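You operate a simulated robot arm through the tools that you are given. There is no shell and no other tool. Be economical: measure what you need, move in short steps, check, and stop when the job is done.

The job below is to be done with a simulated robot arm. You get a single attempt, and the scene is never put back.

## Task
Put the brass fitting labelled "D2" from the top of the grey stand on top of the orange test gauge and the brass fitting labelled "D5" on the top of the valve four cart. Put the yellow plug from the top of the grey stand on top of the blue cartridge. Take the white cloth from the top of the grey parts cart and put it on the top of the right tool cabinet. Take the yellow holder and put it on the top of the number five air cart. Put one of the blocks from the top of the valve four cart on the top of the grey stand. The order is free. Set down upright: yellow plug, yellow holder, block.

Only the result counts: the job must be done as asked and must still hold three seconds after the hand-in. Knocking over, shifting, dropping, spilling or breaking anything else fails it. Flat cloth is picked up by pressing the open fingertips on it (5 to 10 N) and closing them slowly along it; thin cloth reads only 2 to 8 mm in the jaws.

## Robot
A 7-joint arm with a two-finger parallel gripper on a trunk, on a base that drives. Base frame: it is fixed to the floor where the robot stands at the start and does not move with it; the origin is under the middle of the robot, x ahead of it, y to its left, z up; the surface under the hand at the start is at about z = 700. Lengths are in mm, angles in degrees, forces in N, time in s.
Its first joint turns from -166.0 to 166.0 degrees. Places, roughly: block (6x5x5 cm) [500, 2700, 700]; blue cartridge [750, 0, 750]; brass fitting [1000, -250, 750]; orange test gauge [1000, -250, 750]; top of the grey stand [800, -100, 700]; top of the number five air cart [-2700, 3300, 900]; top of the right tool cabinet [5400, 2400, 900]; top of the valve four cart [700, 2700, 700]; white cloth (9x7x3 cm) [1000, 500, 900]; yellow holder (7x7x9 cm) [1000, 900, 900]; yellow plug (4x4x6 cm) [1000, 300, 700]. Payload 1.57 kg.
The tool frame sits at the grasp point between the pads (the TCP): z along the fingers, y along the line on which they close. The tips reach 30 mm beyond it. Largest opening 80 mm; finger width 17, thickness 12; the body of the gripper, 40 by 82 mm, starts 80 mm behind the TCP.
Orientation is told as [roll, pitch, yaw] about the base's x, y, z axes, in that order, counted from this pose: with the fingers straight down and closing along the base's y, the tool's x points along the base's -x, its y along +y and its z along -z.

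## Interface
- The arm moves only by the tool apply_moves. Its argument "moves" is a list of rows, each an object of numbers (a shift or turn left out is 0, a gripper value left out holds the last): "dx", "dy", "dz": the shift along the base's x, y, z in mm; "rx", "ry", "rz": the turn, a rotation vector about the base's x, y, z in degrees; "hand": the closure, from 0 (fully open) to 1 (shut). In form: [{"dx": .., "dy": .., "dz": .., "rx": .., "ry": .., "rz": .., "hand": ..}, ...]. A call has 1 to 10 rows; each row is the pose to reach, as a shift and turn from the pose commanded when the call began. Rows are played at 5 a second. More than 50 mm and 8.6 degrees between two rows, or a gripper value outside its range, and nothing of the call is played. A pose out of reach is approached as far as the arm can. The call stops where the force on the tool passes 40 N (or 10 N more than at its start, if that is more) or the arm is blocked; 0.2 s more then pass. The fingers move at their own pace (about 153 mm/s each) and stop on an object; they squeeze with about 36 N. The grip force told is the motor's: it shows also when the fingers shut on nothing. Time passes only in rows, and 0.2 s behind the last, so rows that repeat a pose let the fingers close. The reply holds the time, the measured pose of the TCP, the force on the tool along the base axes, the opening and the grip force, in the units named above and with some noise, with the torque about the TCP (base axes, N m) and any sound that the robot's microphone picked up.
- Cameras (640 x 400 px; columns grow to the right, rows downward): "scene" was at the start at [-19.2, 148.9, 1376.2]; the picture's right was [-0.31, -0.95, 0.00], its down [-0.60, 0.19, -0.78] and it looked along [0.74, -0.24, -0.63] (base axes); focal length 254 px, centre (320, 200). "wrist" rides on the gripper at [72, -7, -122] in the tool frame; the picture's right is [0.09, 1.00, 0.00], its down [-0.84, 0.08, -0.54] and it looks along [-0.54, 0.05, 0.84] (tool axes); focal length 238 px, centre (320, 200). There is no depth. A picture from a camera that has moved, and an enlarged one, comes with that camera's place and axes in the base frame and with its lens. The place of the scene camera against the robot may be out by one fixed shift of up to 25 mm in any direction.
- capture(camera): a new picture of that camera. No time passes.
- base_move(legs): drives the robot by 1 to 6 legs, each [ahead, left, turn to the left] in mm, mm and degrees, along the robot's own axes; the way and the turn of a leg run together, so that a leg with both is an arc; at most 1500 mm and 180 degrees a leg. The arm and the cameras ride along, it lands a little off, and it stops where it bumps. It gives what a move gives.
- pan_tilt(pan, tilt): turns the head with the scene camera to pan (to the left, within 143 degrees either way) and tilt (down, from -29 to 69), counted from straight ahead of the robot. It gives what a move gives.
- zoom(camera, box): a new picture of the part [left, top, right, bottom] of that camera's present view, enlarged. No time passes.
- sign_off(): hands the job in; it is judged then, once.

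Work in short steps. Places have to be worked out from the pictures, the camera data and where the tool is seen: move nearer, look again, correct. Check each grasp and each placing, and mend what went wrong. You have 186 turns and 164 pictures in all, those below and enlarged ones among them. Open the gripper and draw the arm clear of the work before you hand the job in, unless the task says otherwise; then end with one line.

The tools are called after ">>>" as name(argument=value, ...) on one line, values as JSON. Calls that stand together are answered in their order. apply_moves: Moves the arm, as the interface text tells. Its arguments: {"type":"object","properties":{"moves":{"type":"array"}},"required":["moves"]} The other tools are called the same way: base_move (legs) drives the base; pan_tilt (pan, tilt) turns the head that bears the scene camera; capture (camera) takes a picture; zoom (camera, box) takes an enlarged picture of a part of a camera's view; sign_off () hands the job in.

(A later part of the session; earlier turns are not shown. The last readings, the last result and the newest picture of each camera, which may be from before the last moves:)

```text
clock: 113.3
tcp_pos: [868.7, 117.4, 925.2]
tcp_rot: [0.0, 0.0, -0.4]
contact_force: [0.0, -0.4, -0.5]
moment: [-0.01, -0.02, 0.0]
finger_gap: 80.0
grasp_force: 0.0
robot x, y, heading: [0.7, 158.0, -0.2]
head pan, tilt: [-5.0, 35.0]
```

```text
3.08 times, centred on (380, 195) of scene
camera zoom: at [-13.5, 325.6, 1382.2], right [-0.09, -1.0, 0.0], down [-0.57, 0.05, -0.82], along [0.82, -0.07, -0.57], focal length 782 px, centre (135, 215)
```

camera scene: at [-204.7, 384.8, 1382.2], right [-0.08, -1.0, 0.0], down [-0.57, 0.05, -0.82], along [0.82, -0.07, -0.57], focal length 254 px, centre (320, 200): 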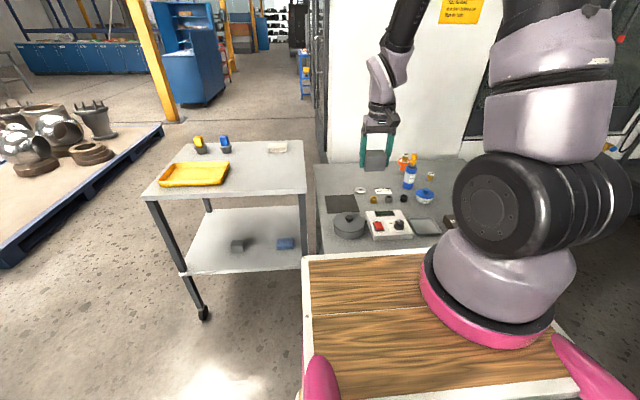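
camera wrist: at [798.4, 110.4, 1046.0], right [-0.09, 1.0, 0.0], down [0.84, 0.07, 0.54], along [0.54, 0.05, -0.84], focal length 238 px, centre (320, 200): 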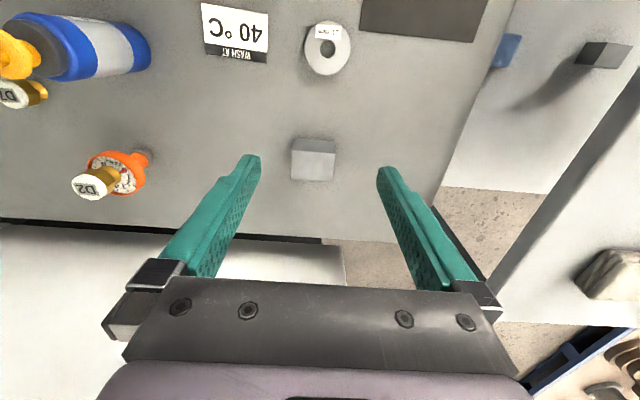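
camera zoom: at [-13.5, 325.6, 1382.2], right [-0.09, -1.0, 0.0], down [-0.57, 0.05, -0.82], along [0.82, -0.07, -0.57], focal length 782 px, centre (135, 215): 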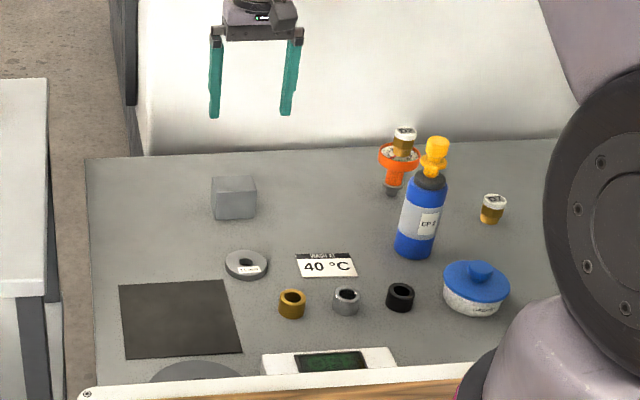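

The block is set down. Next the parts cart: I raise and draw in the arm, then drive left ~500 mm.

>>> apply_moves(moves=[{"dx": -35, "dz": 30}, {"dx": -75, "dz": 55}, {"dx": -115, "dz": 80}, {"dx": -155, "dz": 105}, {"dx": -195, "dz": 130}, {"dx": -235, "dz": 155}, {"dx": -265, "dz": 190}])

>>> base_move(legs=[[0, 500, 0]])

>>> capture(camera="wrist")

>>> capture(camera="scene")

```text
clock: 115.0
tcp_pos: [605.2, 115.1, 1116.2]
tcp_rot: [0.0, 0.0, -0.3]
contact_force: [0.5, 0.5, -0.2]
moment: [0.01, 0.01, 0.0]
finger_gap: 80.1
grasp_force: 0.1
robot x, y, heading: [1.3, 157.7, 0.3]
head pan, tilt: [-5.0, 35.0]
```

```text
clock: 117.8
tcp_pos: [605.7, 601.6, 1116.9]
tcp_rot: [0.0, -0.1, -0.7]
contact_force: [0.4, -0.6, 0.1]
moment: [0.0, 0.02, 0.0]
finger_gap: 79.6
grasp_force: 0.2
robot x, y, heading: [-2.2, 648.0, -0.4]
head pan, tilt: [-5.0, 35.0]
```

```text
89 pictures are left
camera wrist: at [535.2, 595.5, 1238.1], right [-0.08, 1.0, 0.0], down [0.84, 0.07, 0.54], along [0.54, 0.04, -0.84], focal length 238 px, centre (320, 200)
```

wrist: 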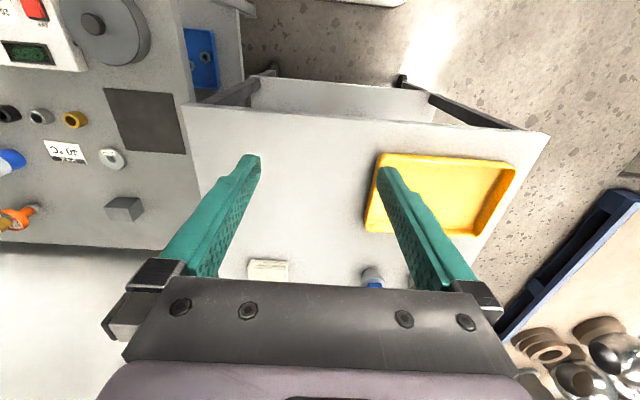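

```text
88 pictures are left
camera scene: at [-12.0, 816.7, 1382.2], right [-0.09, -1.0, 0.0], down [-0.57, 0.05, -0.82], along [0.82, -0.08, -0.57], focal length 254 px, centre (320, 200)
```

scene: 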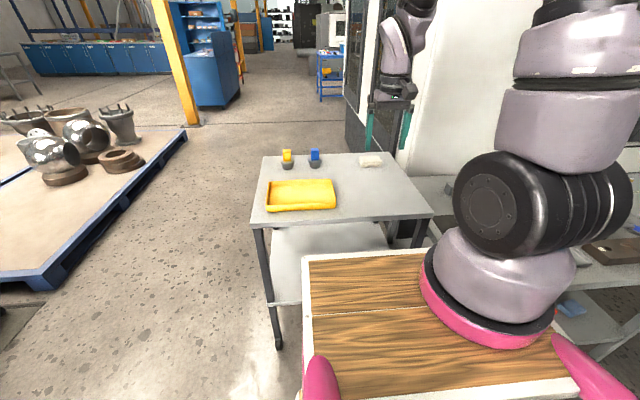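

The cloth is near (905,523), a folded stack. I move above it for a closer look.

>>> apply_moves(moves=[{"dx": 40, "dy": -10, "dz": -8}, {"dx": 80, "dy": -20, "dz": -16}, {"dx": 120, "dy": -30, "dz": -24}, {"dx": 160, "dy": -40, "dz": -32}, {"dx": 200, "dy": -50, "dz": -45}, {"dx": 235, "dy": -62, "dz": -60}, {"dx": 265, "dy": -72, "dz": -80}])

>>> capture(camera="wrist")

>>> zoom(camera="scene", box=[250, 130, 430, 240])

```text
clock: 119.5
tcp_pos: [871.9, 532.9, 1040.7]
tcp_rot: [0.1, -0.2, -0.7]
contact_force: [-1.0, -0.5, 0.5]
moment: [0.01, -0.03, 0.0]
finger_gap: 79.8
grasp_force: 0.0
robot x, y, heading: [2.5, 645.3, 0.0]
head pan, tilt: [-5.0, 35.0]
```

```text
87 pictures are left
camera wrist: at [801.0, 526.0, 1160.4], right [-0.08, 1.0, 0.0], down [0.84, 0.07, 0.54], along [0.54, 0.04, -0.84], focal length 238 px, centre (320, 200)
```

wrist: 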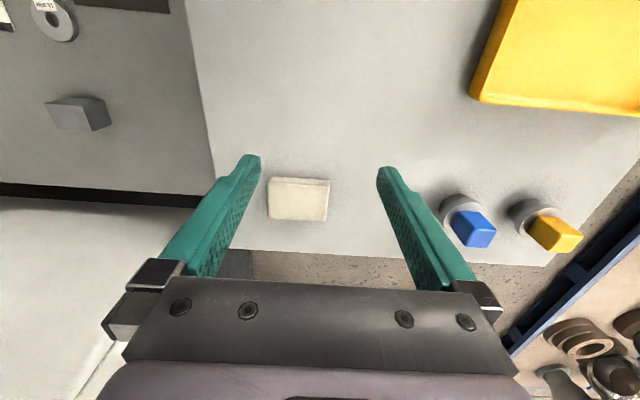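

```text
3.56 times, centred on (340, 185) of scene
camera zoom: at [-12.6, 816.8, 1382.2], right [-0.09, -1.0, 0.0], down [-0.57, 0.05, -0.82], along [0.82, -0.08, -0.57], focal length 904 px, centre (249, 253)
```

zoom: 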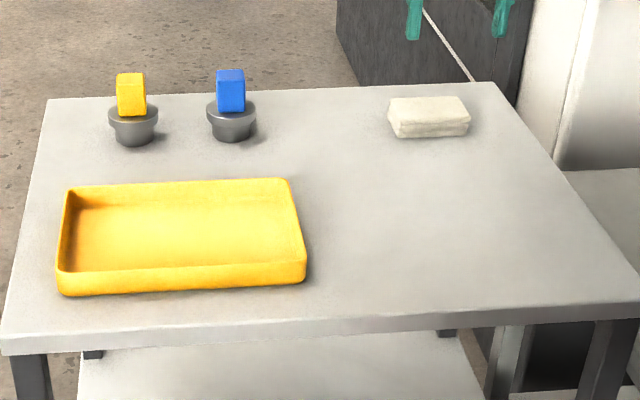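

Triangulating gives the cart top at z≈820 and the cloth at about (1007,507), 87×75 mm, top ≈848. I drive 100 mm ahead for comfortable reach and look again.

>>> base_move(legs=[[100, 0, 0]])

>>> capture(camera="wrist")

```text
clock: 120.6
tcp_pos: [972.8, 532.6, 1037.9]
tcp_rot: [0.0, -0.1, -0.5]
contact_force: [-0.7, -0.3, -0.2]
moment: [-0.01, 0.01, -0.04]
finger_gap: 79.9
grasp_force: 0.2
robot x, y, heading: [99.4, 648.6, -0.1]
head pan, tilt: [-5.0, 35.0]
```

```text
85 pictures are left
camera wrist: at [901.8, 526.3, 1160.0], right [-0.08, 1.0, 0.0], down [0.84, 0.07, 0.54], along [0.54, 0.04, -0.84], focal length 238 px, centre (320, 200)
```

wrist: 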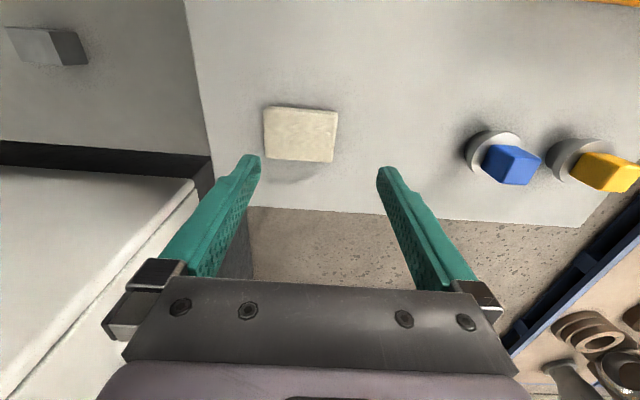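

Refined: cloth centre (1001,506), 90×69 mm aligned with the axes, top ≈855. I turn the gripper 90° to grip across its 70 mm side.

>>> apply_moves(moves=[{"rz": 8.5}, {"rz": 17}, {"dx": 5, "rz": 25.5}, {"dx": 10, "dy": -5, "rz": 34}, {"dx": 15, "dy": -10, "rz": 42.5}, {"dx": 20, "dy": -15, "rz": 51}, {"dx": 28, "dy": -26, "rz": 59.5}, {"dx": 28, "dy": -26, "rz": 68}, {"dx": 28, "dy": -26, "rz": 76.5}, {"dx": 28, "dy": -26, "rz": 85}])

>>> apply_moves(moves=[{"dz": -20, "rz": 6}, {"dz": -60, "rz": 6}, {"dz": -100, "rz": 6}])

>>> capture(camera="wrist")

```text
clock: 122.8
tcp_pos: [1001.4, 505.7, 1040.0]
tcp_rot: [0.0, -0.1, 84.7]
contact_force: [0.6, 0.1, 0.5]
moment: [0.0, 0.02, -0.03]
finger_gap: 80.0
grasp_force: 0.1
robot x, y, heading: [103.3, 645.8, -0.2]
head pan, tilt: [-5.0, 35.0]
```

```text
clock: 123.6
tcp_pos: [1000.6, 506.1, 938.5]
tcp_rot: [-0.1, -0.2, 90.4]
contact_force: [-0.6, 0.2, -0.4]
moment: [-0.01, 0.02, 0.0]
finger_gap: 80.0
grasp_force: 0.0
robot x, y, heading: [101.0, 653.5, 0.0]
head pan, tilt: [-5.0, 35.0]
```

```text
84 pictures are left
camera wrist: at [1008.9, 433.5, 1060.0], right [-1.0, -0.1, 0.0], down [-0.08, 0.84, 0.54], along [-0.05, 0.54, -0.84], focal length 238 px, centre (320, 200)
```

wrist: 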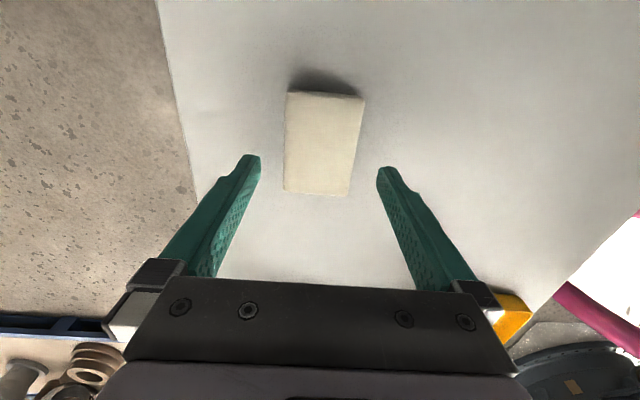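

Centred at x≈1000.7, width ≈66 mm. I lower so the tips reach the cloth's top level and check that they straddle it.

>>> apply_moves(moves=[{"dz": -30}, {"dz": -52}])

>>> capture(camera="wrist")

>>> zoom(camera="scene", box=[330, 110, 430, 200])

```text
clock: 124.2
tcp_pos: [1000.1, 506.1, 886.5]
tcp_rot: [0.0, -0.1, 90.3]
contact_force: [0.9, 0.0, 0.2]
moment: [-0.01, -0.04, 0.01]
finger_gap: 80.3
grasp_force: 0.0
robot x, y, heading: [103.4, 645.5, -0.2]
head pan, tilt: [-5.0, 35.0]
```

```text
83 pictures are left
camera wrist: at [1008.4, 433.6, 1007.4], right [-1.0, -0.1, 0.0], down [-0.08, 0.84, 0.54], along [-0.05, 0.54, -0.84], focal length 238 px, centre (320, 200)
```

wrist: 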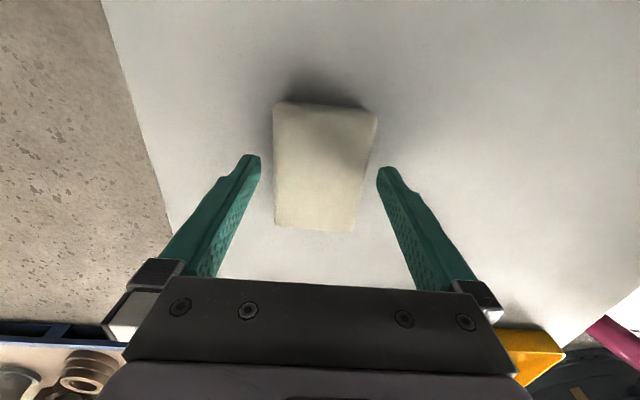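

```text
4.44 times, centred on (380, 155) of scene
camera zoom: at [88.3, 816.2, 1382.2], right [-0.09, -1.0, 0.0], down [-0.57, 0.05, -0.82], along [0.82, -0.07, -0.57], focal length 1130 px, centre (53, 400)
```

zoom: 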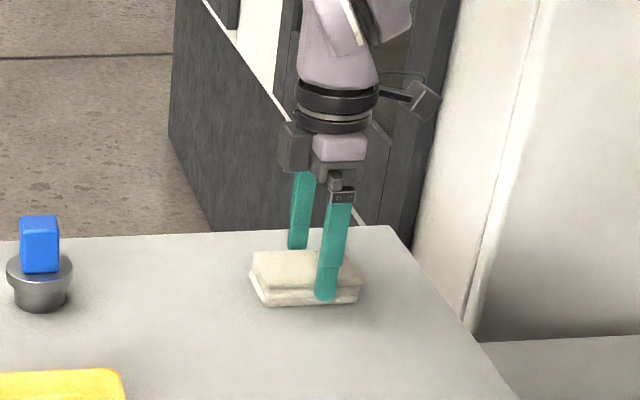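

The fingers straddle it; I nudge 2 mm in -x and lower, feeling for the surface.

>>> apply_moves(moves=[{"dx": -2, "dz": -6}, {"dx": -2, "dz": -14}, {"dx": -2, "dz": -20}, {"dx": -2, "dz": -24}, {"dx": -2, "dz": -27}])

>>> capture(camera="wrist")

>>> zoom(camera="scene", box=[330, 110, 430, 200])

```text
clock: 125.1
tcp_pos: [998.9, 506.5, 869.8]
tcp_rot: [-0.1, 0.0, 90.2]
contact_force: [-7.7, 0.5, 15.8]
moment: [-0.07, 0.95, -0.21]
finger_gap: 80.0
grasp_force: 0.1
robot x, y, heading: [100.9, 646.7, -0.2]
head pan, tilt: [-5.0, 35.0]
stopped in row 4: the force on the tool passed its limit at 47 N (the readings are from after the stop); the commanded pose is now the measured one
```

```text
81 pictures are left
camera wrist: at [1007.0, 433.8, 991.0], right [-1.0, -0.1, 0.0], down [-0.08, 0.84, 0.54], along [-0.05, 0.54, -0.84], focal length 238 px, centre (320, 200)
```

wrist: 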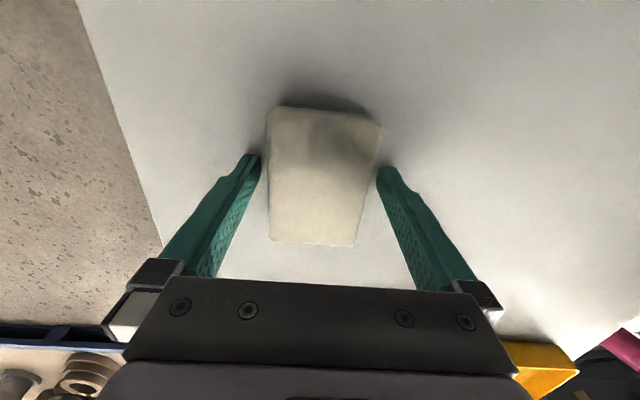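

```text
4.44 times, centred on (380, 155) of scene
camera zoom: at [87.4, 816.3, 1382.2], right [-0.09, -1.0, 0.0], down [-0.57, 0.05, -0.82], along [0.82, -0.07, -0.57], focal length 1130 px, centre (53, 400)
```

zoom: 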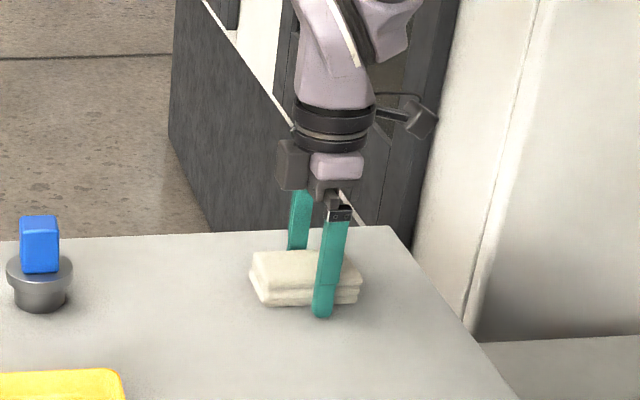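

Contact on the near (-x) finger, likely the lower cloth layer's edge. I rise a little, shift 3 mm in -x and try again.

>>> apply_moves(moves=[{"dz": 6}, {"dx": -3, "dz": 6}, {"dx": -3, "dz": 2}, {"dx": -3, "dz": 0}, {"dx": -3, "dz": -1.5}, {"dx": -3, "dz": -3}])

```text
clock: 126.5
tcp_pos: [996.9, 505.5, 870.1]
tcp_rot: [-0.2, 0.0, 90.1]
contact_force: [-10.6, 0.9, 14.6]
moment: [-0.03, 1.02, -0.14]
finger_gap: 79.8
grasp_force: 0.0
robot x, y, heading: [102.8, 649.9, -0.0]
head pan, tilt: [-5.0, 35.0]
stopped in row 6: the force on the tool passed its limit at 43 N (the readings are from after the stop); the commanded pose is now the measured one
```

Same height again, so it is the cart top (z≈840). I rise 2 mm, recentre and close slowly.

>>> apply_moves(moves=[{"dx": 1, "dz": 2}, {"dx": 2, "dz": 2.5}, {"dx": 2, "dz": 2.5, "hand": 0.1}, {"dx": 2, "dz": 2.5, "hand": 0.2}, {"dx": 2, "dz": 2.5, "hand": 0.35}, {"dx": 2, "dz": 2.5, "hand": 0.6}, {"dx": 2, "dz": 2.5, "hand": 1}, {"dx": 2, "dz": 2.5, "hand": 1}, {"dx": 2, "dz": 2.5, "hand": 1}])

>>> capture(camera="wrist")

>>> zoom(camera="scene", box=[330, 110, 430, 200])

```text
clock: 128.5
tcp_pos: [999.0, 505.5, 871.9]
tcp_rot: [-0.3, -0.1, 90.2]
contact_force: [0.9, 0.3, -0.6]
moment: [0.02, 0.04, 0.0]
finger_gap: 63.7
grasp_force: 35.6
robot x, y, heading: [98.4, 648.6, -0.4]
head pan, tilt: [-5.0, 35.0]
```

```text
79 pictures are left
camera wrist: at [1007.1, 433.4, 992.6], right [-1.0, -0.1, 0.0], down [-0.08, 0.84, 0.54], along [-0.05, 0.54, -0.84], focal length 238 px, centre (320, 200)
```

wrist: 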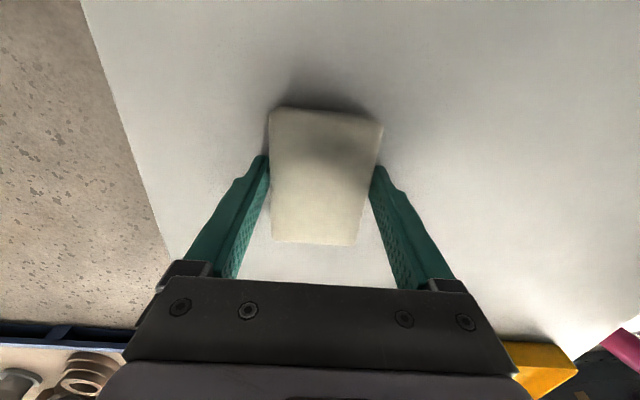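

```text
4.44 times, centred on (380, 155) of scene
camera zoom: at [88.3, 816.1, 1382.2], right [-0.09, -1.0, 0.0], down [-0.57, 0.05, -0.82], along [0.82, -0.07, -0.57], focal length 1130 px, centre (53, 400)
```

zoom: 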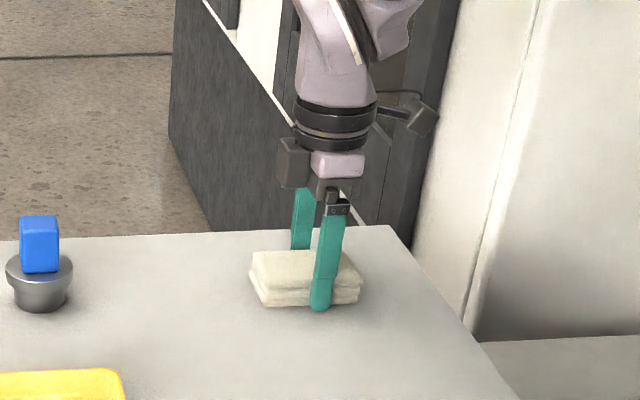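

Held at 63.7 mm. I lift it and check that it comes along.

>>> apply_moves(moves=[{"dz": 30}, {"dz": 70}, {"dz": 110}, {"dz": 150}, {"dx": -30, "dz": 180}, {"dx": -70, "dz": 195}, {"dx": -110, "dz": 205}, {"dx": -150, "dy": 30, "dz": 210}])

>>> capture(camera="wrist")

>>> pan_tilt(pan=25, tilt=12)

>>> capture(camera="scene")

```text
refused: row 8 steps farther than a row can; nothing moved
```

```text
77 pictures are left
camera wrist: at [1007.1, 433.4, 992.6], right [-1.0, -0.1, 0.0], down [-0.08, 0.84, 0.54], along [-0.05, 0.54, -0.84], focal length 238 px, centre (320, 200)
```

wrist: 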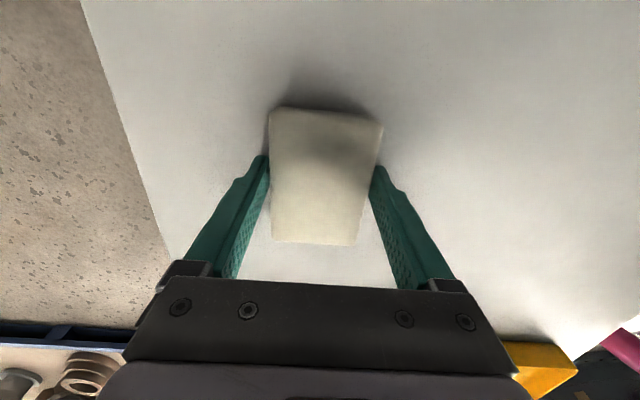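

```text
clock: 129.5
tcp_pos: [998.4, 505.6, 872.2]
tcp_rot: [-0.4, -0.1, 90.2]
contact_force: [0.4, 0.0, -0.4]
moment: [0.02, 0.04, -0.01]
finger_gap: 63.9
grasp_force: 36.2
robot x, y, heading: [97.3, 649.0, -0.3]
head pan, tilt: [25.0, 12.0]
```

```text
76 pictures are left
camera scene: at [85.3, 863.1, 1419.0], right [0.42, -0.91, 0.0], down [-0.19, -0.09, -0.98], along [0.89, 0.41, -0.21], focal length 254 px, centre (320, 200)
```

scene: 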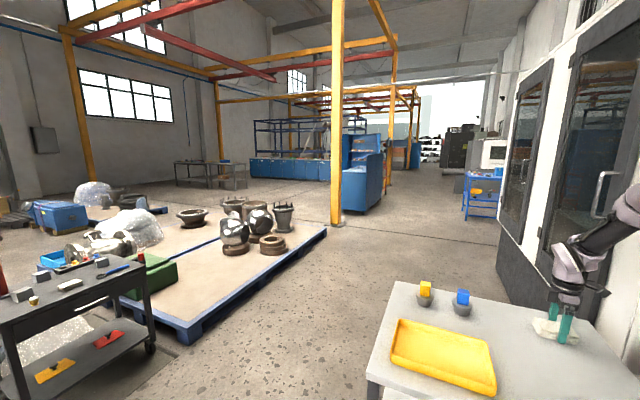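

I look closely toward the tool cabinet's direction, then redo the lift.

>>> zoom(camera="scene", box=[300, 110, 430, 230])

>>> apply_moves(moves=[{"dz": 30}, {"dz": 70}, {"dz": 110}, {"dz": 150}, {"dx": -30, "dz": 180}, {"dx": -70, "dz": 195}, {"dx": -110, "dz": 205}, {"dx": -150, "dy": 15, "dz": 210}])

>>> capture(camera="wrist")

```text
3.33 times, centred on (365, 170) of scene
camera zoom: at [85.3, 863.1, 1419.0], right [0.42, -0.91, 0.0], down [-0.19, -0.09, -0.98], along [0.89, 0.41, -0.21], focal length 848 px, centre (170, 300)
```

zoom: 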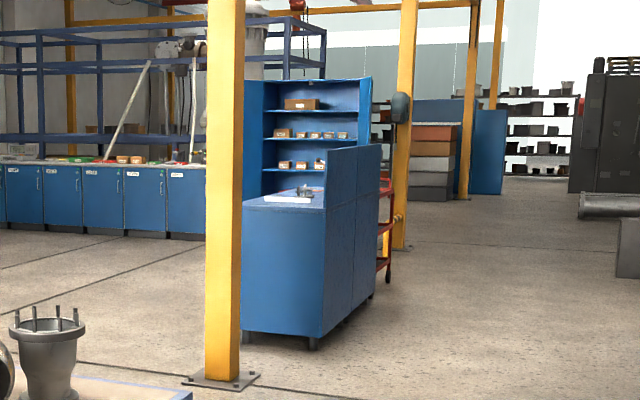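

```text
clock: 131.3
tcp_pos: [850.8, 520.1, 1081.7]
tcp_rot: [-0.2, -0.1, 90.2]
contact_force: [0.0, -0.7, -0.6]
moment: [-0.01, 0.02, 0.0]
finger_gap: 63.9
grasp_force: 35.5
robot x, y, heading: [101.7, 648.4, -0.4]
head pan, tilt: [25.0, 12.0]
```

```text
74 pictures are left
camera wrist: at [858.1, 447.7, 1202.7], right [-1.0, -0.1, 0.0], down [-0.08, 0.84, 0.54], along [-0.05, 0.54, -0.84], focal length 238 px, centre (320, 200)
```

wrist: 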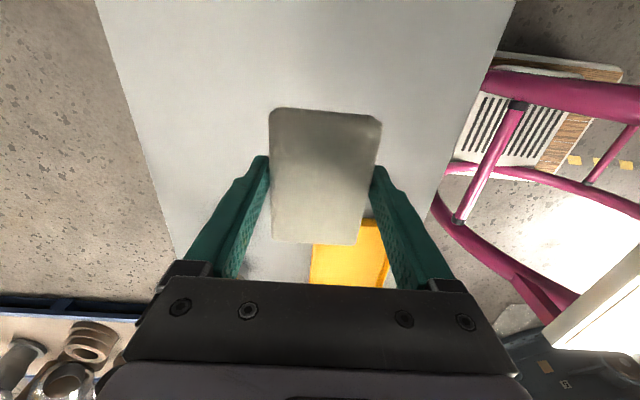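

Cloth held securely. The blue tool cabinet is around x≥5270, y 2170–2720, with a panel on its right side and a yellow column near (4305,2489). I drive left past the cart, then ahead along y≈1650–1850.

>>> base_move(legs=[[0, 1000, 0], [1500, 60, 0], [1500, 60, 0], [1100, 0, 0]])

>>> pan_tilt(pan=20, tilt=20)

>>> capture(camera="scene")

```text
refused: leg 2 is longer than a leg can be; nothing moved
```

```text
clock: 132.0
tcp_pos: [851.0, 519.4, 1082.5]
tcp_rot: [-0.3, 0.0, 90.2]
contact_force: [0.4, 0.6, -0.7]
moment: [-0.01, 0.0, 0.03]
finger_gap: 64.0
grasp_force: 35.5
robot x, y, heading: [102.5, 649.5, 0.1]
head pan, tilt: [20.0, 20.0]
```

```text
73 pictures are left
camera scene: at [88.2, 855.7, 1406.1], right [0.34, -0.94, 0.0], down [-0.32, -0.12, -0.94], along [0.88, 0.32, -0.34], focal length 254 px, centre (320, 200)
```

scene: 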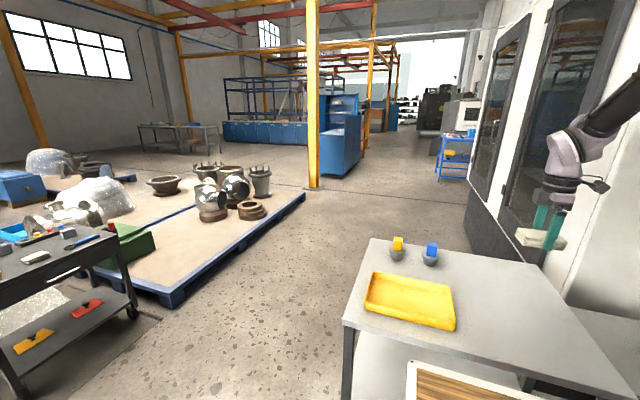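

The leg was a hair too long; same way with 1450 mm legs.

>>> base_move(legs=[[0, 1000, 0], [1450, 60, 0], [1450, 60, 0], [1200, 0, 0]])

>>> capture(camera="scene")

```text
clock: 156.6
tcp_pos: [4977.6, 1620.8, 1082.2]
tcp_rot: [-0.3, 0.0, 90.2]
contact_force: [0.2, -0.7, -0.2]
moment: [0.0, -0.02, -0.02]
finger_gap: 63.6
grasp_force: 35.8
robot x, y, heading: [4229.5, 1750.2, -0.5]
head pan, tilt: [20.0, 20.0]
```

```text
72 pictures are left
camera scene: at [4215.0, 1957.1, 1406.0], right [0.34, -0.94, 0.0], down [-0.32, -0.12, -0.94], along [0.88, 0.32, -0.34], focal length 254 px, centre (320, 200)
```

scene: 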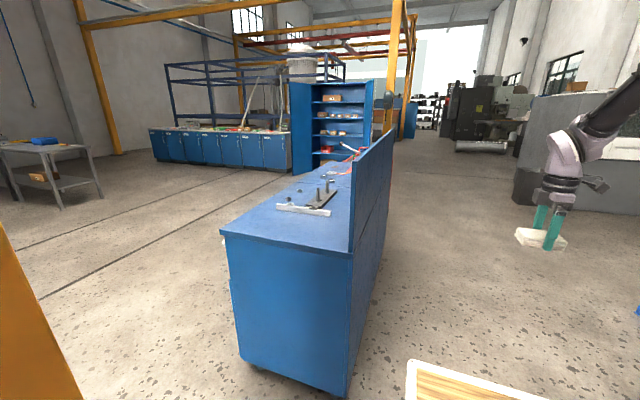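

The cabinet's near face is at x≈5090, y 2140–2740, top z≈857, panel on the y≈2150 side; its front end is free. I bring the arm in toward my left, then turn 25° and approach.

>>> apply_moves(moves=[{"dx": -25, "dy": 30}, {"dx": -50, "dy": 60}, {"dx": -75, "dy": 90}, {"dx": -100, "dy": 120}, {"dx": -125, "dy": 150}, {"dx": -150, "dy": 180}])

>>> base_move(legs=[[0, 0, 25.5], [440, 70, 0]])

>>> pan_tilt(pan=0, tilt=35)

>>> capture(camera="scene")

>>> capture(camera="wrist")

```text
clock: 158.0
tcp_pos: [4826.4, 1800.9, 1083.6]
tcp_rot: [-0.3, -0.1, 90.1]
contact_force: [1.3, -0.3, -0.5]
moment: [0.05, 0.03, 0.01]
finger_gap: 63.6
grasp_force: 35.6
robot x, y, heading: [4227.1, 1750.1, -0.2]
head pan, tilt: [20.0, 20.0]
```

```text
clock: 161.2
tcp_pos: [4956.5, 2205.1, 1082.5]
tcp_rot: [0.8, 0.1, 114.4]
contact_force: [-10.1, -4.8, 2.0]
moment: [0.48, -1.37, -0.97]
finger_gap: 64.2
grasp_force: 36.3
robot x, y, heading: [4448.9, 1903.8, 25.4]
head pan, tilt: [20.0, 20.0]
stopped in leg 2: the force on the tool passed its limit at 125 N (the readings are from after the stop); the commanded pose is now the measured one
```

```text
clock: 162.0
tcp_pos: [4956.2, 2204.9, 1082.1]
tcp_rot: [0.7, 0.2, 114.4]
contact_force: [-16.4, -8.1, -3.9]
moment: [1.36, -1.97, -1.66]
finger_gap: 64.0
grasp_force: 36.0
robot x, y, heading: [4439.1, 1901.5, 25.6]
head pan, tilt: [0.0, 35.0]
```

```text
71 pictures are left
camera scene: at [4351.3, 2052.0, 1382.2], right [0.43, -0.9, 0.0], down [-0.52, -0.25, -0.82], along [0.74, 0.35, -0.57], focal length 254 px, centre (320, 200)
```

scene: 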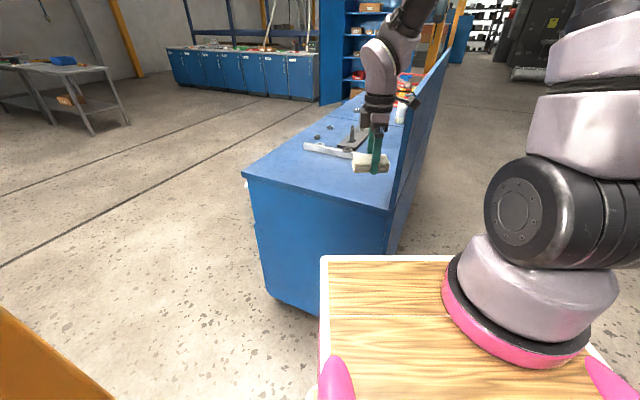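

```text
70 pictures are left
camera wrist: at [4994.6, 2143.1, 1203.4], right [-0.87, -0.49, 0.01], down [-0.41, 0.73, 0.54], along [-0.28, 0.46, -0.84], focal length 238 px, centre (320, 200)
```

wrist: 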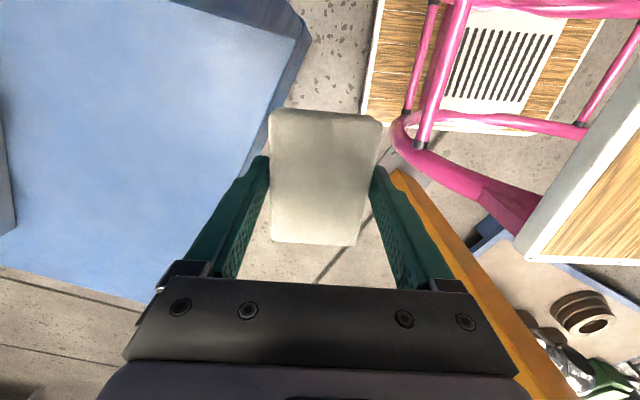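

The protruding wrist camera touched the panel edge. I draw back at once and check the cabinet.

>>> apply_moves(moves=[{"dx": -20, "dy": -10}, {"dx": -45, "dy": -20}, {"dx": -75, "dy": -20}])

>>> capture(camera="scene")

```text
clock: 162.8
tcp_pos: [4881.7, 2185.8, 1082.3]
tcp_rot: [0.7, 0.0, 114.3]
contact_force: [0.6, 0.0, -0.4]
moment: [-0.01, 0.02, -0.03]
finger_gap: 63.6
grasp_force: 36.6
robot x, y, heading: [4445.3, 1899.7, 25.7]
head pan, tilt: [0.0, 35.0]
```

```text
69 pictures are left
camera scene: at [4352.6, 2052.4, 1382.2], right [0.43, -0.9, 0.0], down [-0.52, -0.25, -0.82], along [0.74, 0.35, -0.57], focal length 254 px, centre (320, 200)
```

scene: 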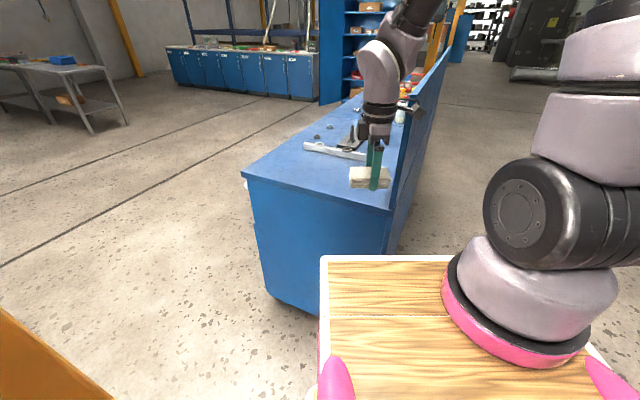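

No visible change of the cabinet. Consistent fits put its front edge at x≈5020 and top z≈900, panel at y≈2130. The target (5160,2400) is within reach: first left, then forward, well clear of the panel.

>>> apply_moves(moves=[{"dy": 40}, {"dy": 80}, {"dy": 120}, {"dy": 160}, {"dx": 10, "dy": 200}, {"dx": 50, "dy": 214}, {"dx": 95, "dy": 214}])

>>> capture(camera="scene")

>>> capture(camera="wrist")

```text
clock: 164.4
tcp_pos: [4977.5, 2402.9, 1082.6]
tcp_rot: [0.8, 0.2, 114.3]
contact_force: [-0.2, 0.8, 0.4]
moment: [0.0, -0.05, -0.01]
finger_gap: 63.7
grasp_force: 36.0
robot x, y, heading: [4445.1, 1901.1, 25.6]
head pan, tilt: [0.0, 35.0]
```

```text
68 pictures are left
camera scene: at [4351.5, 2052.3, 1382.1], right [0.43, -0.9, 0.0], down [-0.52, -0.25, -0.82], along [0.74, 0.35, -0.57], focal length 254 px, centre (320, 200)
```

scene: 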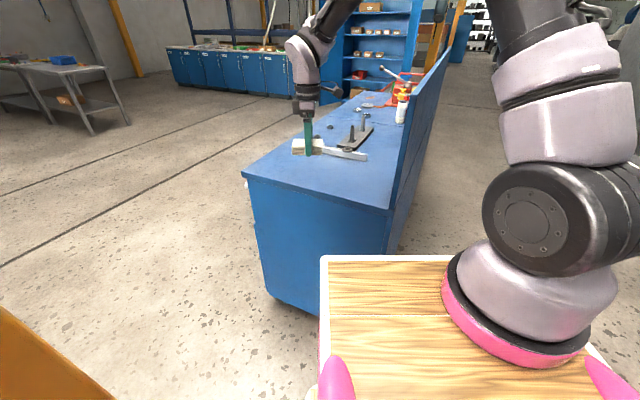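

```text
67 pictures are left
camera wrist: at [5014.9, 2340.1, 1204.4], right [-0.87, -0.5, 0.01], down [-0.41, 0.73, 0.54], along [-0.28, 0.46, -0.84], focal length 238 px, centre (320, 200)
```

wrist: 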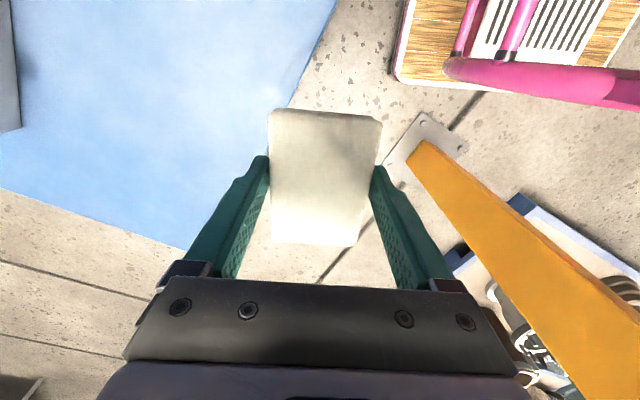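

Front edge confirmed at x≈5012; the device starts beyond x≈5290. I place the cloth at about (5135,2400): move over and lower to z≈960.

>>> apply_moves(moves=[{"dx": 40}, {"dx": 80}, {"dx": 120}, {"dx": 157}, {"dx": 157, "dz": -40}, {"dx": 157, "dz": -80}, {"dx": 157, "dz": -120}])

>>> zoom(camera="scene", box=[240, 90, 400, 220])

```text
clock: 166.0
tcp_pos: [5133.2, 2399.2, 961.6]
tcp_rot: [0.7, 0.0, 114.4]
contact_force: [-0.8, -0.4, -0.5]
moment: [-0.01, 0.02, -0.03]
finger_gap: 63.9
grasp_force: 36.0
robot x, y, heading: [4447.9, 1898.7, 25.4]
head pan, tilt: [0.0, 35.0]
```

```text
3.08 times, centred on (320, 155) of scene
camera zoom: at [4351.8, 2052.1, 1382.2], right [0.43, -0.9, 0.0], down [-0.52, -0.25, -0.82], along [0.74, 0.35, -0.57], focal length 782 px, centre (320, 338)
```

zoom: 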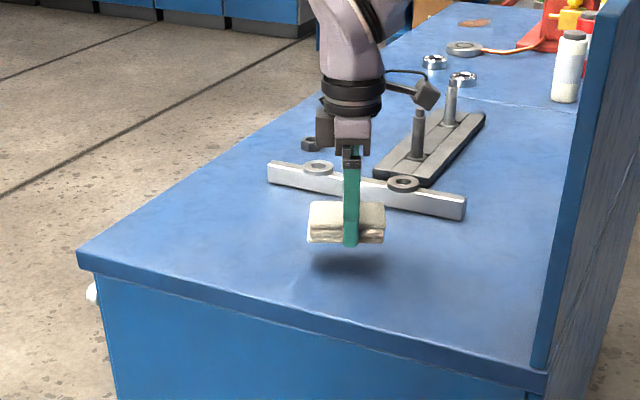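

About 35 mm to go and clear of the bar. I lower gently.

>>> apply_moves(moves=[{"dz": -10}, {"dz": -18}, {"dz": -22}, {"dz": -25}, {"dz": -28}, {"dz": -31}])

```text
clock: 167.4
tcp_pos: [5134.6, 2398.8, 929.8]
tcp_rot: [0.6, 0.2, 114.3]
contact_force: [0.9, 0.7, -0.2]
moment: [0.01, -0.01, 0.04]
finger_gap: 64.1
grasp_force: 36.2
robot x, y, heading: [4444.1, 1899.3, 25.6]
head pan, tilt: [0.0, 35.0]
```

>>> apply_moves(moves=[{"dz": -2}, {"dz": -4}, {"dz": -6}, {"dz": -8}])

>>> zoom(camera="scene", box=[240, 90, 400, 220])

```text
clock: 168.4
tcp_pos: [5135.0, 2400.3, 923.5]
tcp_rot: [0.7, 0.1, 114.4]
contact_force: [0.2, 0.7, -0.7]
moment: [0.0, 0.0, 0.0]
finger_gap: 63.9
grasp_force: 35.8
robot x, y, heading: [4443.5, 1901.7, 25.7]
head pan, tilt: [0.0, 35.0]
```

```text
3.08 times, centred on (320, 155) of scene
camera zoom: at [4352.1, 2052.3, 1382.2], right [0.43, -0.9, 0.0], down [-0.52, -0.25, -0.82], along [0.74, 0.35, -0.57], focal length 782 px, centre (320, 338)
```

zoom: 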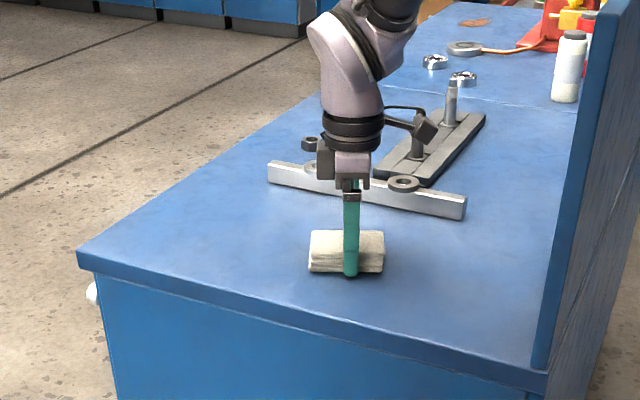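

Nearly down; a few more millimetres.

>>> apply_moves(moves=[{"dz": -1.5}, {"dz": -3}, {"dz": -4.5}])

```text
clock: 169.2
tcp_pos: [5134.7, 2399.8, 920.6]
tcp_rot: [0.7, 0.1, 114.4]
contact_force: [-5.2, -5.4, 24.1]
moment: [0.44, -0.47, -0.06]
finger_gap: 63.7
grasp_force: 36.2
robot x, y, heading: [4448.1, 1900.9, 25.7]
head pan, tilt: [0.0, 35.0]
```

Contact (24 N). I ease up, open, and rise.

>>> apply_moves(moves=[{"dz": 1.5}, {"dz": 1.5, "hand": 0}, {"dz": 1.5, "hand": 0}, {"dz": 20, "hand": 0}, {"dz": 60, "hand": 0}, {"dz": 105, "hand": 0}, {"dz": 150, "hand": 0}, {"dx": -40, "dz": 170}, {"dx": -85, "dz": 180}])

>>> zoom(camera="scene", box=[240, 90, 400, 220])

```text
clock: 171.2
tcp_pos: [5048.9, 2398.9, 1099.3]
tcp_rot: [0.8, 0.3, 114.3]
contact_force: [1.0, 0.4, -0.3]
moment: [0.02, 0.08, 0.0]
finger_gap: 80.0
grasp_force: 0.1
robot x, y, heading: [4443.7, 1901.4, 25.7]
head pan, tilt: [0.0, 35.0]
```

```text
3.08 times, centred on (320, 155) of scene
camera zoom: at [4352.8, 2052.5, 1382.2], right [0.43, -0.9, 0.0], down [-0.52, -0.25, -0.82], along [0.74, 0.35, -0.57], focal length 782 px, centre (320, 338)
```

zoom: 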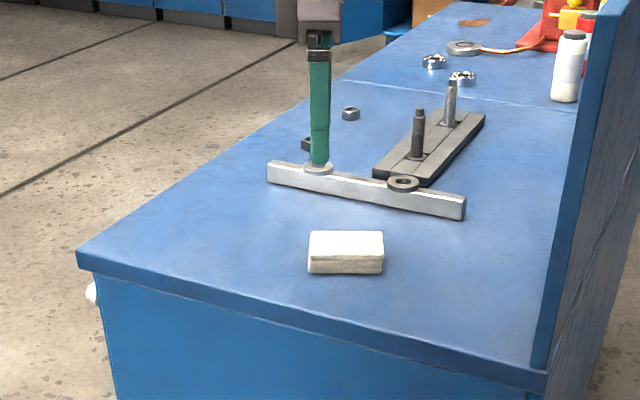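

The cloth lies on the cabinet top. I retract the arm, turn the gripper back, and drive back toward the parts cart.

>>> apply_moves(moves=[{"dx": -40}, {"dx": -80}, {"dx": -120, "dy": -10}, {"dx": -155, "dy": -20, "rz": -8}, {"dx": -180, "dy": -40, "rz": -16}, {"dx": -180, "dy": -60, "rz": -24}, {"dx": -180, "dy": -60, "rz": -32}, {"dx": -180, "dy": -60, "rz": -40}, {"dx": -180, "dy": -60, "rz": -48}])

>>> apply_moves(moves=[{"rz": -8}, {"rz": -16}, {"rz": -24}, {"rz": -32}, {"rz": -40.7}])

>>> base_move(legs=[[-259, -42, 0], [0, 0, -25.6], [-1450, 0, 0], [-1450, 0, 0], [-1200, 0, 0], [0, -1000, 0]])

>>> capture(camera="wrist")

>>> capture(camera="scene")

```text
clock: 173.2
tcp_pos: [4868.6, 2340.6, 1097.8]
tcp_rot: [0.8, 0.1, 66.1]
contact_force: [-0.6, -0.6, 0.3]
moment: [0.03, -0.01, -0.01]
finger_gap: 79.9
grasp_force: 0.0
robot x, y, heading: [4447.8, 1898.0, 25.8]
head pan, tilt: [0.0, 35.0]
```

```text
refused: row 5 steps farther than a row can; nothing moved
```

```text
clock: 200.5
tcp_pos: [738.0, 890.7, 1098.3]
tcp_rot: [0.7, 0.1, 42.5]
contact_force: [0.7, 0.2, -0.7]
moment: [0.01, 0.03, 0.02]
finger_gap: 80.0
grasp_force: 0.0
robot x, y, heading: [172.7, 657.6, 1.8]
head pan, tilt: [0.0, 35.0]
```

```text
63 pictures are left
camera wrist: at [692.3, 835.9, 1219.9], right [-0.74, 0.67, 0.01], down [0.57, 0.62, 0.54], along [0.36, 0.41, -0.84], focal length 238 px, centre (320, 200)
```

wrist: 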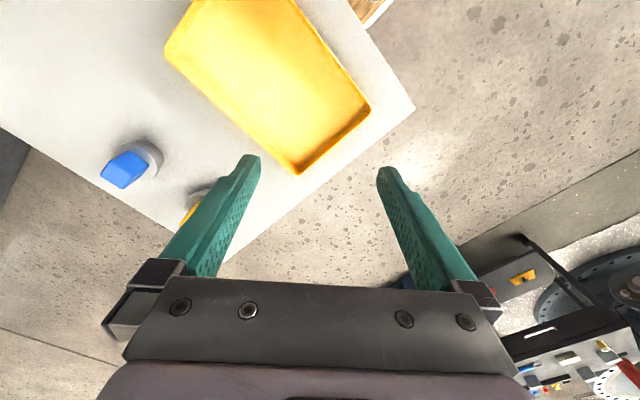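

```text
62 pictures are left
camera scene: at [154.5, 835.7, 1382.2], right [0.03, -1.0, 0.0], down [-0.57, -0.02, -0.82], along [0.82, 0.02, -0.57], focal length 254 px, centre (320, 200)
```

scene: 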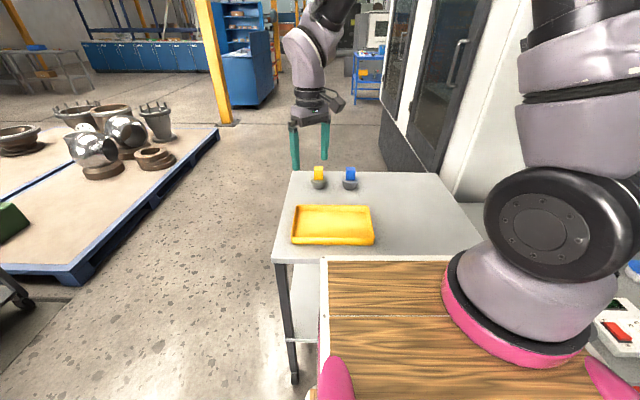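

Back at the cart. I turn the gripper square and move over toward the yellow holder (≈(980,858)) for a look.

>>> apply_moves(moves=[{"rz": -8}, {"dx": 20, "rz": -16}, {"dx": 50, "dy": -5, "rz": -24}, {"dx": 80, "dy": -10, "rz": -32}, {"dx": 110, "dy": -15, "dz": -10, "rz": -40}, {"dx": 140, "dy": -25, "dz": -25, "rz": -42}, {"dx": 165, "dy": -35, "dz": -50, "rz": -42}])

>>> capture(camera="wrist")

>>> zoom(camera="scene", box=[280, 140, 380, 210])

```text
clock: 202.1
tcp_pos: [904.1, 855.5, 1048.4]
tcp_rot: [0.7, 0.2, 0.4]
contact_force: [-0.2, 0.6, 0.6]
moment: [-0.03, -0.01, -0.01]
finger_gap: 79.9
grasp_force: 0.1
robot x, y, heading: [171.8, 660.4, 1.7]
head pan, tilt: [0.0, 35.0]
```

```text
61 pictures are left
camera wrist: at [833.9, 846.9, 1170.0], right [-0.1, 0.99, 0.01], down [0.84, 0.08, 0.54], along [0.54, 0.06, -0.84], focal length 238 px, centre (320, 200)
```

wrist: 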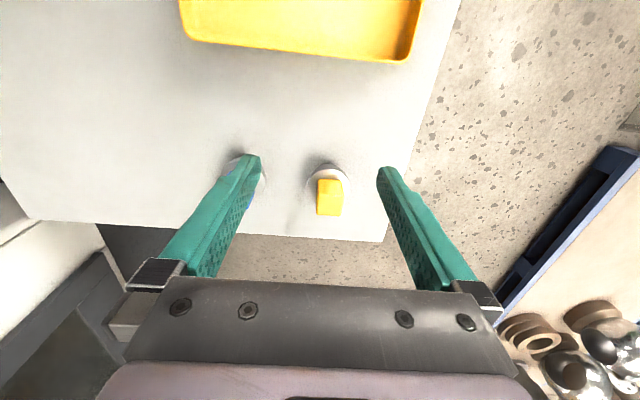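

```text
5.71 times, centred on (330, 175) of scene
camera zoom: at [154.0, 835.7, 1382.2], right [0.03, -1.0, 0.0], down [-0.57, -0.02, -0.82], along [0.82, 0.02, -0.57], focal length 1453 px, centre (263, 343)
```

zoom: 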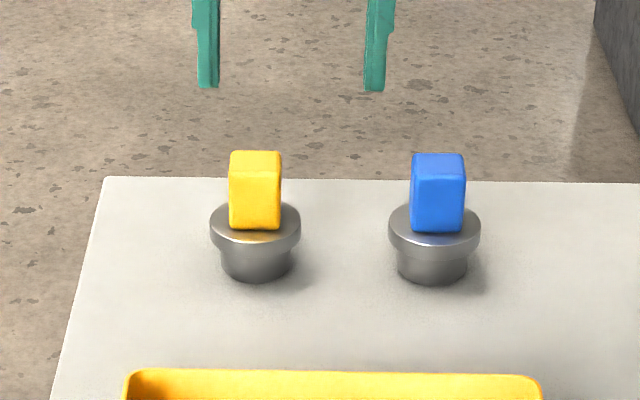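

The holder is a grey flanged cup with a yellow block as its grip, near (991,876), top ≈930. I move above it and check.

>>> apply_moves(moves=[{"dx": 40, "dy": 10}, {"dx": 86, "dy": 20, "dz": -10}, {"dx": 86, "dy": 20, "dz": -45}])

>>> capture(camera="wrist")

```text
clock: 202.9
tcp_pos: [988.5, 874.8, 1005.5]
tcp_rot: [0.8, 0.2, 0.4]
contact_force: [0.1, -1.3, 0.1]
moment: [0.02, 0.01, 0.01]
finger_gap: 80.2
grasp_force: 0.1
robot x, y, heading: [171.4, 657.9, 1.7]
head pan, tilt: [0.0, 35.0]
```

```text
59 pictures are left
camera wrist: at [917.7, 866.7, 1126.1], right [-0.1, 0.99, 0.01], down [0.84, 0.08, 0.54], along [0.54, 0.06, -0.84], focal length 238 px, centre (320, 200)
```

wrist: 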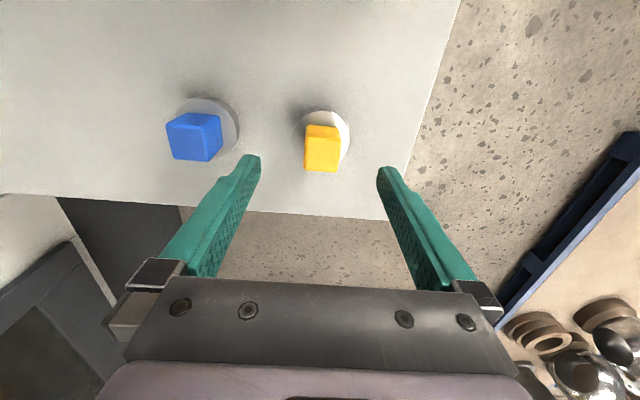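

Yellow grip block centre ≈(998,878), from ~885 to ~928. I lower to TCP z≈926 (tips 11 mm above the flange) and close.

>>> apply_moves(moves=[{"dx": 5, "dy": 2, "dz": -20}, {"dx": 9, "dy": 3, "dz": -50}])

>>> capture(camera="wrist")

>>> zoom(camera="scene", box=[280, 140, 380, 210])

```text
clock: 203.5
tcp_pos: [998.6, 878.6, 955.5]
tcp_rot: [0.9, 0.1, 0.4]
contact_force: [-0.2, 0.3, -0.7]
moment: [-0.01, -0.05, 0.0]
finger_gap: 79.8
grasp_force: 0.1
robot x, y, heading: [173.3, 660.2, 1.8]
head pan, tilt: [0.0, 35.0]
```

```text
58 pictures are left
camera wrist: at [927.9, 870.6, 1075.8], right [-0.1, 0.99, 0.01], down [0.84, 0.08, 0.54], along [0.54, 0.07, -0.84], focal length 238 px, centre (320, 200)
```

wrist: 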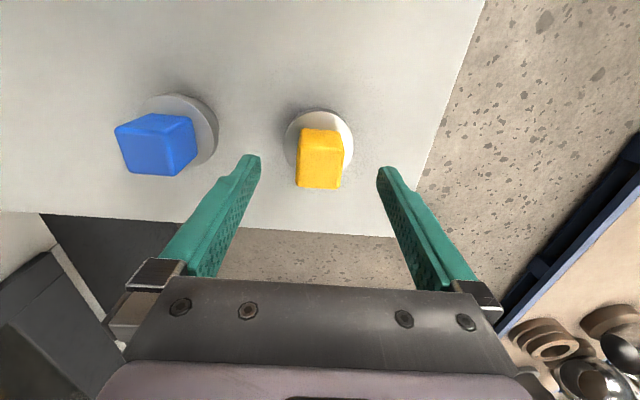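

```text
5.71 times, centred on (330, 175) of scene
camera zoom: at [154.3, 835.6, 1382.2], right [0.03, -1.0, 0.0], down [-0.57, -0.02, -0.82], along [0.82, 0.02, -0.57], focal length 1453 px, centre (263, 343)
```

zoom: 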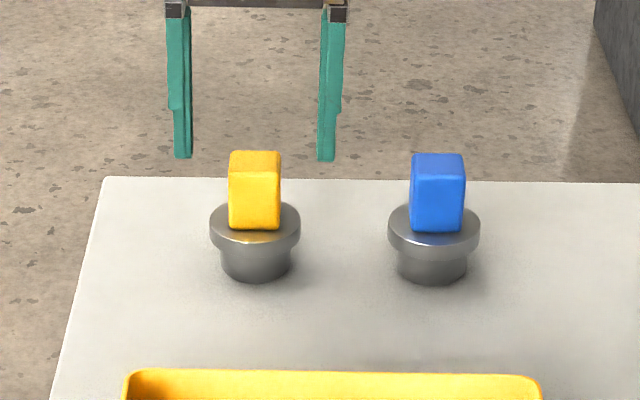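

Aligned (x≈996). Lower 29 mm and close.

>>> apply_moves(moves=[{"dx": -2, "dz": -15}, {"dx": -2, "dz": -29}, {"dx": -2, "dz": -29, "hand": 0.5}, {"dx": -2, "dz": -29, "hand": 1}, {"dx": -2, "dz": -29, "hand": 1}, {"dx": -2, "dz": -29, "hand": 1}])

>>> capture(camera="wrist")

>>> zoom(camera="scene", box=[280, 140, 380, 210])

```text
clock: 204.9
tcp_pos: [996.3, 879.0, 927.0]
tcp_rot: [0.8, 0.1, 0.5]
contact_force: [0.3, -3.1, -0.2]
moment: [-0.43, -0.04, -0.05]
finger_gap: 33.9
grasp_force: 36.2
robot x, y, heading: [171.1, 662.6, 1.8]
head pan, tilt: [0.0, 35.0]
```

```text
56 pictures are left
camera wrist: at [927.2, 870.3, 1046.8], right [-0.1, 0.99, 0.01], down [0.84, 0.08, 0.54], along [0.54, 0.06, -0.84], focal length 238 px, centre (320, 200)
```

wrist: 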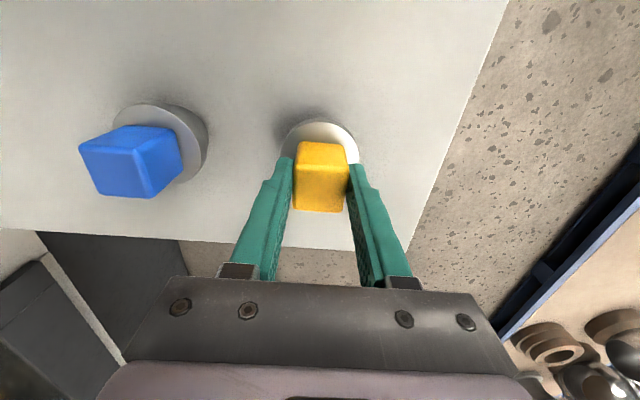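

```text
5.71 times, centred on (330, 175) of scene
camera zoom: at [154.6, 835.6, 1382.2], right [0.03, -1.0, 0.0], down [-0.57, -0.02, -0.82], along [0.82, 0.02, -0.57], focal length 1453 px, centre (263, 343)
```

zoom: 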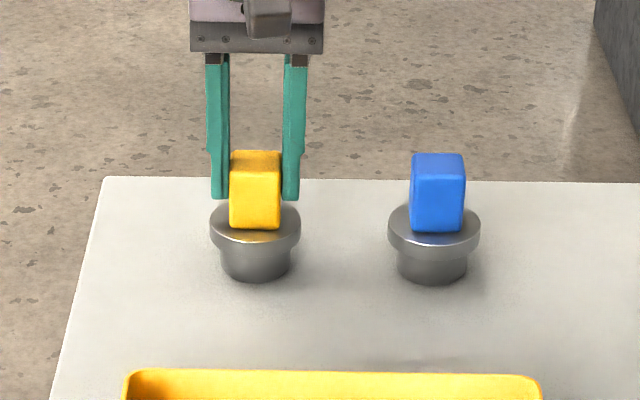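

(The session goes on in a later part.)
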